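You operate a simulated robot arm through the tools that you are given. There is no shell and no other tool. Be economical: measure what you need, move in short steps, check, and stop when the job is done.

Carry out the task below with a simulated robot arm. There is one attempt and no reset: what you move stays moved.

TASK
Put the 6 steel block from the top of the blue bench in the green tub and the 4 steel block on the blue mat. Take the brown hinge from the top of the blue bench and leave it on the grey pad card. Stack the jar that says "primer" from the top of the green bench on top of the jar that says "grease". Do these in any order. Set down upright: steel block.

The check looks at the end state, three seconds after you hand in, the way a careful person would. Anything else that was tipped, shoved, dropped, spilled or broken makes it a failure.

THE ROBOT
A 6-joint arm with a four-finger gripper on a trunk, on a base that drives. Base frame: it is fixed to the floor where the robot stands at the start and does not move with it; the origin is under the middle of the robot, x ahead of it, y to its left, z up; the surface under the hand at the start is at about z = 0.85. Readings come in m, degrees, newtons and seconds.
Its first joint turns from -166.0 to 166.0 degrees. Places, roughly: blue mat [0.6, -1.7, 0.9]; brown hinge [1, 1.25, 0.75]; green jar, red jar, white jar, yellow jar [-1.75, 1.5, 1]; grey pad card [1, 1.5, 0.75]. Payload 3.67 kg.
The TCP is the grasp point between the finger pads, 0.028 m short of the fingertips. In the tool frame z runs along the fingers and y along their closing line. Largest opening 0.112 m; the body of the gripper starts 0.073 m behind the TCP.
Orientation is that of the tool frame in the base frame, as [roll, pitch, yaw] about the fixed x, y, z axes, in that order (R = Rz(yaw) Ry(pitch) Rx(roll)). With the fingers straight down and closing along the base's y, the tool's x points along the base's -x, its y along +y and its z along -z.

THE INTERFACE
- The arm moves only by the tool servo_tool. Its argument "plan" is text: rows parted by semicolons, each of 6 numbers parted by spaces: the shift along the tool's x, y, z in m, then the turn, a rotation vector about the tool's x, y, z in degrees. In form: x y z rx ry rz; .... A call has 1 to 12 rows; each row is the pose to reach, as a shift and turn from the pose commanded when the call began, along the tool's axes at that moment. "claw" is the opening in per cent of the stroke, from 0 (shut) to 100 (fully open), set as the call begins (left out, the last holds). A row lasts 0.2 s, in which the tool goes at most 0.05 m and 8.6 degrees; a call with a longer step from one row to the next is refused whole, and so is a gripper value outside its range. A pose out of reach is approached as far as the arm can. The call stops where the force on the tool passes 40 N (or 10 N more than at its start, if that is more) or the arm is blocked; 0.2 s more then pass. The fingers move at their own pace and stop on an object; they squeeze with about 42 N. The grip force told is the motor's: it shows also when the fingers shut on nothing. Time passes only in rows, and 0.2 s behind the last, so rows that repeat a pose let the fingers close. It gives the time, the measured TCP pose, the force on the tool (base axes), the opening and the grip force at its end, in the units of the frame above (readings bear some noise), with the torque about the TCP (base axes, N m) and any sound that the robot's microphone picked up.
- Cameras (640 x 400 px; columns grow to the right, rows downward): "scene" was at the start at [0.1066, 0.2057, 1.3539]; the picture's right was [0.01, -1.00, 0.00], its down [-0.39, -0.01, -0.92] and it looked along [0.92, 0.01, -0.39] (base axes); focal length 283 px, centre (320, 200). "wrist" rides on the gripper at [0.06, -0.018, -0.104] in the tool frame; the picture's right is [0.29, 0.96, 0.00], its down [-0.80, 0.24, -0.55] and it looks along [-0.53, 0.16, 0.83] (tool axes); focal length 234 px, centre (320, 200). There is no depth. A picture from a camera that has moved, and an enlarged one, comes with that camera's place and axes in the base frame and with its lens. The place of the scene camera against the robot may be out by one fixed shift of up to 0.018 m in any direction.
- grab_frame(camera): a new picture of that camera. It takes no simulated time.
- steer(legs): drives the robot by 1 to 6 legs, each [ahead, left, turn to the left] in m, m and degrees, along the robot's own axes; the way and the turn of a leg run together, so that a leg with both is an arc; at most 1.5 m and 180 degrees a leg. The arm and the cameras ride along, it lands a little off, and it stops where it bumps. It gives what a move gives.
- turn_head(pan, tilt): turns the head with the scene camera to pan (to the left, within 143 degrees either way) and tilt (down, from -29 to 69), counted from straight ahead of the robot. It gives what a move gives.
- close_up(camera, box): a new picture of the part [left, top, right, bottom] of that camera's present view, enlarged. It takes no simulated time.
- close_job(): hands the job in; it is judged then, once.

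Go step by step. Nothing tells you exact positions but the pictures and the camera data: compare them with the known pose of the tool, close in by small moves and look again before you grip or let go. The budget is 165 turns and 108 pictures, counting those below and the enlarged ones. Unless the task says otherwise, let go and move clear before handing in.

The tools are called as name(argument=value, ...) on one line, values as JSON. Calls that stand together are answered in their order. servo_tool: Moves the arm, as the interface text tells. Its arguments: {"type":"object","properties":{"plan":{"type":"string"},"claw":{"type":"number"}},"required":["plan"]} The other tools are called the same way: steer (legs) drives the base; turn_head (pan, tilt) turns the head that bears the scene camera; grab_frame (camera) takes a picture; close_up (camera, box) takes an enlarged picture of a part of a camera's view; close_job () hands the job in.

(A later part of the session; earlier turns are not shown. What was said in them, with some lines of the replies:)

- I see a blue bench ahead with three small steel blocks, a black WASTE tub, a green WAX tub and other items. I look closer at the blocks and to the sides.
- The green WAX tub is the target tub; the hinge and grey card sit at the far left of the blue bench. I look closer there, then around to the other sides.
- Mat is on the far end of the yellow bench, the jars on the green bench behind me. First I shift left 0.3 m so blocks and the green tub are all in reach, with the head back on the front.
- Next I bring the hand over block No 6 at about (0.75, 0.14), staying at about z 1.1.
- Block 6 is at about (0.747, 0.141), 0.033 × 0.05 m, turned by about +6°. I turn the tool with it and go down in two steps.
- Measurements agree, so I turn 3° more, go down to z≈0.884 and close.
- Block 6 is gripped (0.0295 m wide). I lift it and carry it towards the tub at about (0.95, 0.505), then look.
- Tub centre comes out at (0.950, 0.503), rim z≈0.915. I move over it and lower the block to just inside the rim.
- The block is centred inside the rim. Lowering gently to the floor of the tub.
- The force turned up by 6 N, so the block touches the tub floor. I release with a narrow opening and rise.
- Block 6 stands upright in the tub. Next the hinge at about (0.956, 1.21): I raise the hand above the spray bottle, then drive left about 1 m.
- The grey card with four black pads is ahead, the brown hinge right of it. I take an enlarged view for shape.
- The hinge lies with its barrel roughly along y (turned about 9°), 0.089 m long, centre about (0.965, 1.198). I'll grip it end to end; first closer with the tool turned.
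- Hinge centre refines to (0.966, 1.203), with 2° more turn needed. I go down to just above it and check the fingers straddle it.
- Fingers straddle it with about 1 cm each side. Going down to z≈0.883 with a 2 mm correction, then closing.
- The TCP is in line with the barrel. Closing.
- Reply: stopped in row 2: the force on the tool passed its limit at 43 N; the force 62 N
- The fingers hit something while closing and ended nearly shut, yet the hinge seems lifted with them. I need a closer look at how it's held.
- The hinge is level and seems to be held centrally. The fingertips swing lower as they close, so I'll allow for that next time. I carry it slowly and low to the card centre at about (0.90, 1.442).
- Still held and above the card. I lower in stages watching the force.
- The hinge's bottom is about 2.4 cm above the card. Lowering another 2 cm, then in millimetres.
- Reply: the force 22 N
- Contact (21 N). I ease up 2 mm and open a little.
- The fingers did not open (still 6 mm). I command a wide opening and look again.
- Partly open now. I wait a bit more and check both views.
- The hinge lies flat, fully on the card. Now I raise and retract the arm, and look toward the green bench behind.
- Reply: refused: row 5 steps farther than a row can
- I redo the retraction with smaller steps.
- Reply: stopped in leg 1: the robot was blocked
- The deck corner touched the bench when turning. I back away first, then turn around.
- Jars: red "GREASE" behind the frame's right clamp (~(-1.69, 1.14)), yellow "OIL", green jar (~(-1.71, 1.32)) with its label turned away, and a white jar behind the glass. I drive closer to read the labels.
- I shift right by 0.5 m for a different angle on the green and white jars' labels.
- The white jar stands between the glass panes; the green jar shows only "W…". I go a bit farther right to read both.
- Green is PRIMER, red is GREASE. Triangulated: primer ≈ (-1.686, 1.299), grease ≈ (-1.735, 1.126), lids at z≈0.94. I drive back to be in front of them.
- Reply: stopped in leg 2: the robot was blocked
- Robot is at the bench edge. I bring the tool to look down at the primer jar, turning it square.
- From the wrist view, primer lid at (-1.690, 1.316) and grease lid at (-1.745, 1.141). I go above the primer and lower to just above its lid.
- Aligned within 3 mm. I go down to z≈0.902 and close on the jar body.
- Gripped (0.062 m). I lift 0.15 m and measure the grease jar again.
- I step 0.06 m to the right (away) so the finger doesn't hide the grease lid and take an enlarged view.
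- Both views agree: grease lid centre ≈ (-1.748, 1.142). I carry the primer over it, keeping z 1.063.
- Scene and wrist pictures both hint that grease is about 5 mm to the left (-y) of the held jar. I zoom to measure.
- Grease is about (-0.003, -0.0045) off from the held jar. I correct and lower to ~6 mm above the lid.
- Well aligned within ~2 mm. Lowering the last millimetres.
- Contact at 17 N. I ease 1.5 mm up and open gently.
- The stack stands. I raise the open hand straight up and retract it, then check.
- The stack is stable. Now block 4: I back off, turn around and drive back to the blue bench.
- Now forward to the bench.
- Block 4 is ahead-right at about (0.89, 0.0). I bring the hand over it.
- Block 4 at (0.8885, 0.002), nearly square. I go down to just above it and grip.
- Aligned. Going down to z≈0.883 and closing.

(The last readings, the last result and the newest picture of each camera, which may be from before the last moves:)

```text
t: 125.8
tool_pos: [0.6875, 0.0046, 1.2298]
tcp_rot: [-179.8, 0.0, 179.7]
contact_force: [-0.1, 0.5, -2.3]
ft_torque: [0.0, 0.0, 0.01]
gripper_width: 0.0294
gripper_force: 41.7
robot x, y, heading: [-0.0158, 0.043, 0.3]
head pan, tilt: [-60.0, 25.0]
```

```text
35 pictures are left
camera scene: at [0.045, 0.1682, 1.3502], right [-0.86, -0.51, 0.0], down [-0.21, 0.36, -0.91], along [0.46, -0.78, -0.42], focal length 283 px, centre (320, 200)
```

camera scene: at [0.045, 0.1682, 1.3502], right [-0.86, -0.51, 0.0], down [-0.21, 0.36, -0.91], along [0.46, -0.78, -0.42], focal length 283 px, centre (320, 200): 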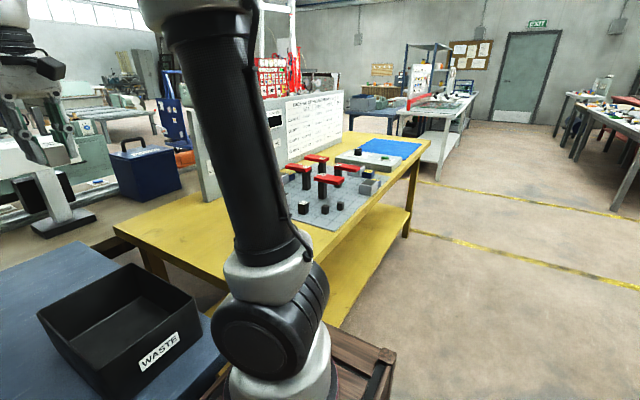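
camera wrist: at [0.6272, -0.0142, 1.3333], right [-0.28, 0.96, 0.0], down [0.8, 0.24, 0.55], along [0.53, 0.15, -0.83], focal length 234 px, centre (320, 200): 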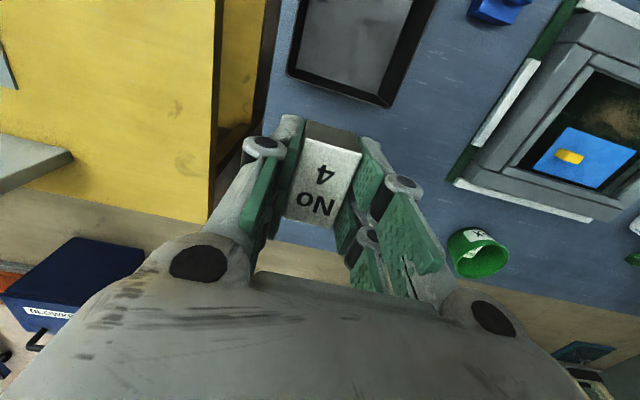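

Block 4 is held. The mat is at about (0.6, -1.76) at the far end of the yellow bench. I back 0.2 m and drive right 1.75 m.

steer(legs=[[-0.2, 0, 0], [0, -0.9, 0], [0, -0.85, 0]])

turn_head(pan=0, tilt=40)

grab_frame(camera="scene")

grab_frame(camera="wrist")

```text
t: 135.8
tool_pos: [0.4859, -1.749, 1.2278]
tcp_rot: [-179.9, 0.0, 178.7]
contact_force: [0.0, -0.1, -1.8]
ft_torque: [-0.01, -0.01, 0.02]
gripper_width: 0.0296
gripper_force: 41.8
robot x, y, heading: [-0.2136, -1.6995, -0.5]
head pan, tilt: [-60.0, 25.0]
```

```text
t: 137.1
tool_pos: [0.4861, -1.7493, 1.2284]
tcp_rot: [-179.8, 0.0, 178.7]
contact_force: [1.2, 0.6, -1.4]
ft_torque: [0.02, -0.04, 0.0]
gripper_width: 0.0299
gripper_force: 41.7
robot x, y, heading: [-0.2111, -1.6937, -0.9]
head pan, tilt: [0.0, 40.0]
```

```text
34 pictures are left
camera scene: at [-0.1133, -1.4944, 1.3269], right [-0.01, -1.0, 0.0], down [-0.64, 0.01, -0.77], along [0.77, -0.01, -0.64], focal length 283 px, centre (320, 200)
```

scene: 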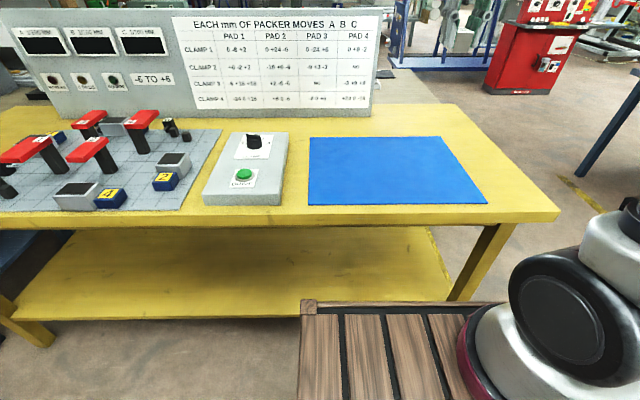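

```text
33 pictures are left
camera wrist: at [0.4256, -1.7659, 1.3336], right [-0.27, 0.96, 0.0], down [0.8, 0.22, 0.55], along [0.53, 0.15, -0.83], focal length 234 px, centre (320, 200)
```

wrist: 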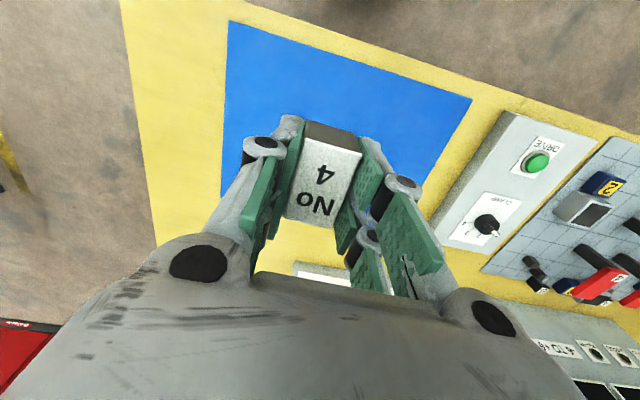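

The mat is wide and clear, centre ≈ (0.58, -1.71). I move over it and lower to z≈1.0.

servo_tool(plan="-0.03 0.013 0 0 0 0; -0.06 0.026 0 0 0 0; -0.094 0.042 0 0 0 0; -0.094 0.042 0.045 0 0 0; -0.094 0.042 0.09 0 0 0; -0.094 0.042 0.135 0 0 0; -0.094 0.042 0.18 0 0 0; -0.094 0.042 0.22 0 0 0; -0.094 0.042 0.25 0 0 0; -0.094 0.042 0.25 0 0 0")

grab_frame(camera="scene")

grab_frame(camera="wrist")

```text
t: 139.3
tool_pos: [0.5825, -1.7096, 0.9774]
tcp_rot: [-179.9, 0.0, 178.7]
contact_force: [-0.1, 0.4, -2.2]
ft_torque: [-0.01, -0.02, 0.02]
gripper_width: 0.0294
gripper_force: 42.2
robot x, y, heading: [-0.2121, -1.6964, -0.9]
head pan, tilt: [0.0, 40.0]
```

```text
32 pictures are left
camera scene: at [-0.1133, -1.4943, 1.3269], right [-0.01, -1.0, 0.0], down [-0.64, 0.01, -0.77], along [0.77, -0.01, -0.64], focal length 283 px, centre (320, 200)
```

scene: 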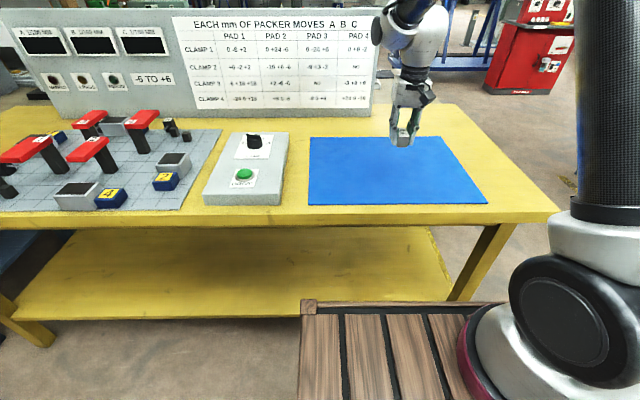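

```text
31 pictures are left
camera wrist: at [0.5211, -1.7268, 1.0824], right [-0.27, 0.96, 0.0], down [0.8, 0.22, 0.55], along [0.53, 0.15, -0.83], focal length 234 px, centre (320, 200)
```

wrist: 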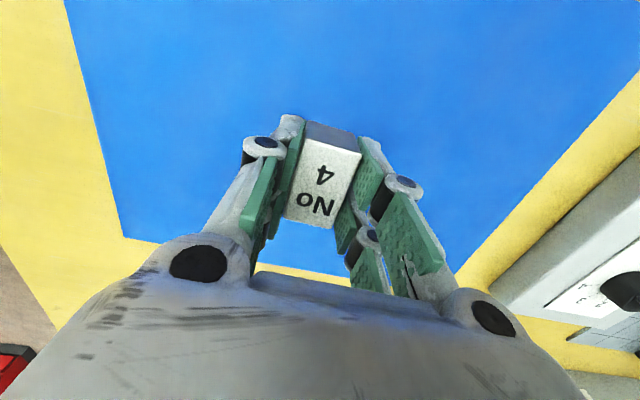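

Well inside the mat. Lowering close to contact.

servo_tool(plan="0 0 0.03 0 0 0; 0 0 0.055 0 0 0; 0 0 0.075 0 0 0; 0 0 0.082 0 0 0; 0 0 0.085 0 0 0; 0 0 0.085 0 0 0")

```text
t: 140.7
tool_pos: [0.5821, -1.7107, 0.8933]
tcp_rot: [-179.9, 0.0, 178.8]
contact_force: [-0.6, 0.4, -0.9]
ft_torque: [-0.01, 0.0, 0.02]
gripper_width: 0.0297
gripper_force: 41.7
robot x, y, heading: [-0.2124, -1.6956, -0.8]
head pan, tilt: [0.0, 40.0]
```

servo_tool(plan="0 0 0.002 0 0 0; 0 0 0.004 0 0 0; 0 0 0.006 0 0 0; 0 0 0.006 0 0 0")

close_up(camera="scene", box=[350, 100, 450, 200])

```text
t: 141.7
tool_pos: [0.581, -1.7093, 0.8901]
tcp_rot: [-179.9, 0.3, 178.7]
contact_force: [-4.3, 1.5, 29.4]
ft_torque: [0.03, 0.15, 0.02]
gripper_width: 0.0301
gripper_force: 42.0
robot x, y, heading: [-0.2151, -1.6984, -0.8]
head pan, tilt: [0.0, 40.0]
```

```text
4.00 times, centred on (400, 150) of scene
camera zoom: at [-0.1145, -1.4943, 1.327], right [-0.01, -1.0, 0.0], down [-0.64, 0.01, -0.77], along [0.77, -0.01, -0.64], focal length 1131 px, centre (0, 400)
```

zoom: 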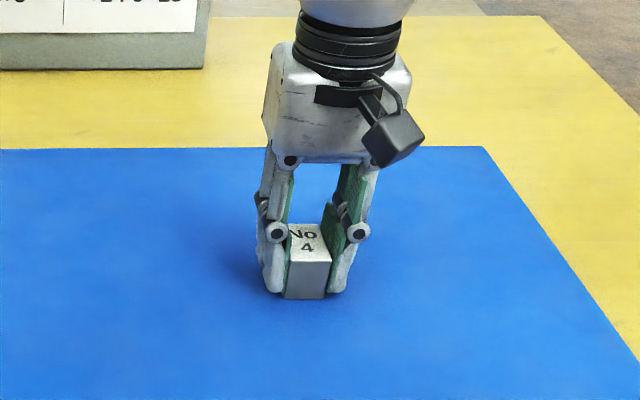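

Contact; the block stands on the mat. I ease up 3 mm of command, release, and rise.

servo_tool(plan="0 0 -0.003 0 0 0; 0 0 -0.003 0 0 0")

servo_tool(plan="0 0 0 0 0 0; 0 0 0 0 0 0; 0 0 0 0 0 0; 0 0 0 0 0 0", claw=70)

servo_tool(plan="0 0 -0.03 0 0 0; 0 0 -0.07 0 0 0; 0 0 -0.115 0 0 0; 0 0 -0.16 0 0 0; 0 0 -0.2 0 0 0; 0.02 0 -0.24 0 0 0; 0.02 0 -0.28 0 0 0")

close_up(camera="scene", box=[300, 100, 500, 225])

```text
t: 142.3
tool_pos: [0.5807, -1.7096, 0.8901]
tcp_rot: [-179.9, -0.1, 178.7]
contact_force: [1.1, 0.5, -2.5]
ft_torque: [0.01, 0.02, -0.01]
gripper_width: 0.0298
gripper_force: 42.2
robot x, y, heading: [-0.2112, -1.7028, -0.4]
head pan, tilt: [0.0, 40.0]
```

```text
t: 143.3
tool_pos: [0.5817, -1.7089, 0.89]
tcp_rot: [-180.0, 0.1, 178.7]
contact_force: [0.1, 0.6, -0.3]
ft_torque: [-0.02, 0.0, 0.01]
gripper_width: 0.0785
gripper_force: 0.1
robot x, y, heading: [-0.2096, -1.6971, -0.7]
head pan, tilt: [0.0, 40.0]
```

```text
t: 144.9
tool_pos: [0.558, -1.7082, 1.1725]
tcp_rot: [-179.9, 0.1, 178.7]
contact_force: [0.1, -0.3, 0.3]
ft_torque: [0.04, 0.05, 0.01]
gripper_width: 0.0782
gripper_force: 0.0
robot x, y, heading: [-0.2135, -1.6961, -0.5]
head pan, tilt: [0.0, 40.0]
```

```text
3.20 times, centred on (400, 162) of scene
camera zoom: at [-0.113, -1.4943, 1.3269], right [-0.01, -1.0, 0.0], down [-0.64, 0.01, -0.77], along [0.77, -0.01, -0.64], focal length 904 px, centre (64, 320)
```

zoom: 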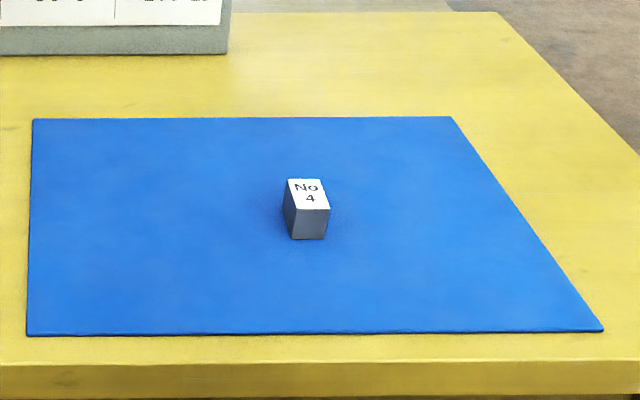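

The 6 block is in the green tub and the 4 block is on the blue mat, both upright. The hinge lies on the grey pad card, with one corner perhaps a few millimetres past the edge. The primer jar is stacked on the grease jar. Nothing else was tipped or moved in the pictures; the base touched a bench twice while driving. The hand is clear, so I hand in.

close_job()

```text
The job is handed in.
```

I did all four parts of the task and handed it in; the result of the check hasn't come back.

- **6 steel block:** it stands upright in the green tub (the one marked "WAX").
- **4 steel block:** it stands upright near the middle of the blue mat.
- **Brown hinge:** it lies flat on the grey pad card, though one corner may stick out about 4 mm past the card's edge. The grip slipped when I picked it up, and it turned a little on release.
- **Jars:** the green "primer" jar is stacked on the red "grease" jar, and it was standing steadily after I let go.

The robot's base touched a bench twice while driving, once at the blue bench and once at the green one. Nothing looked tipped or moved in the pictures I took afterwards.
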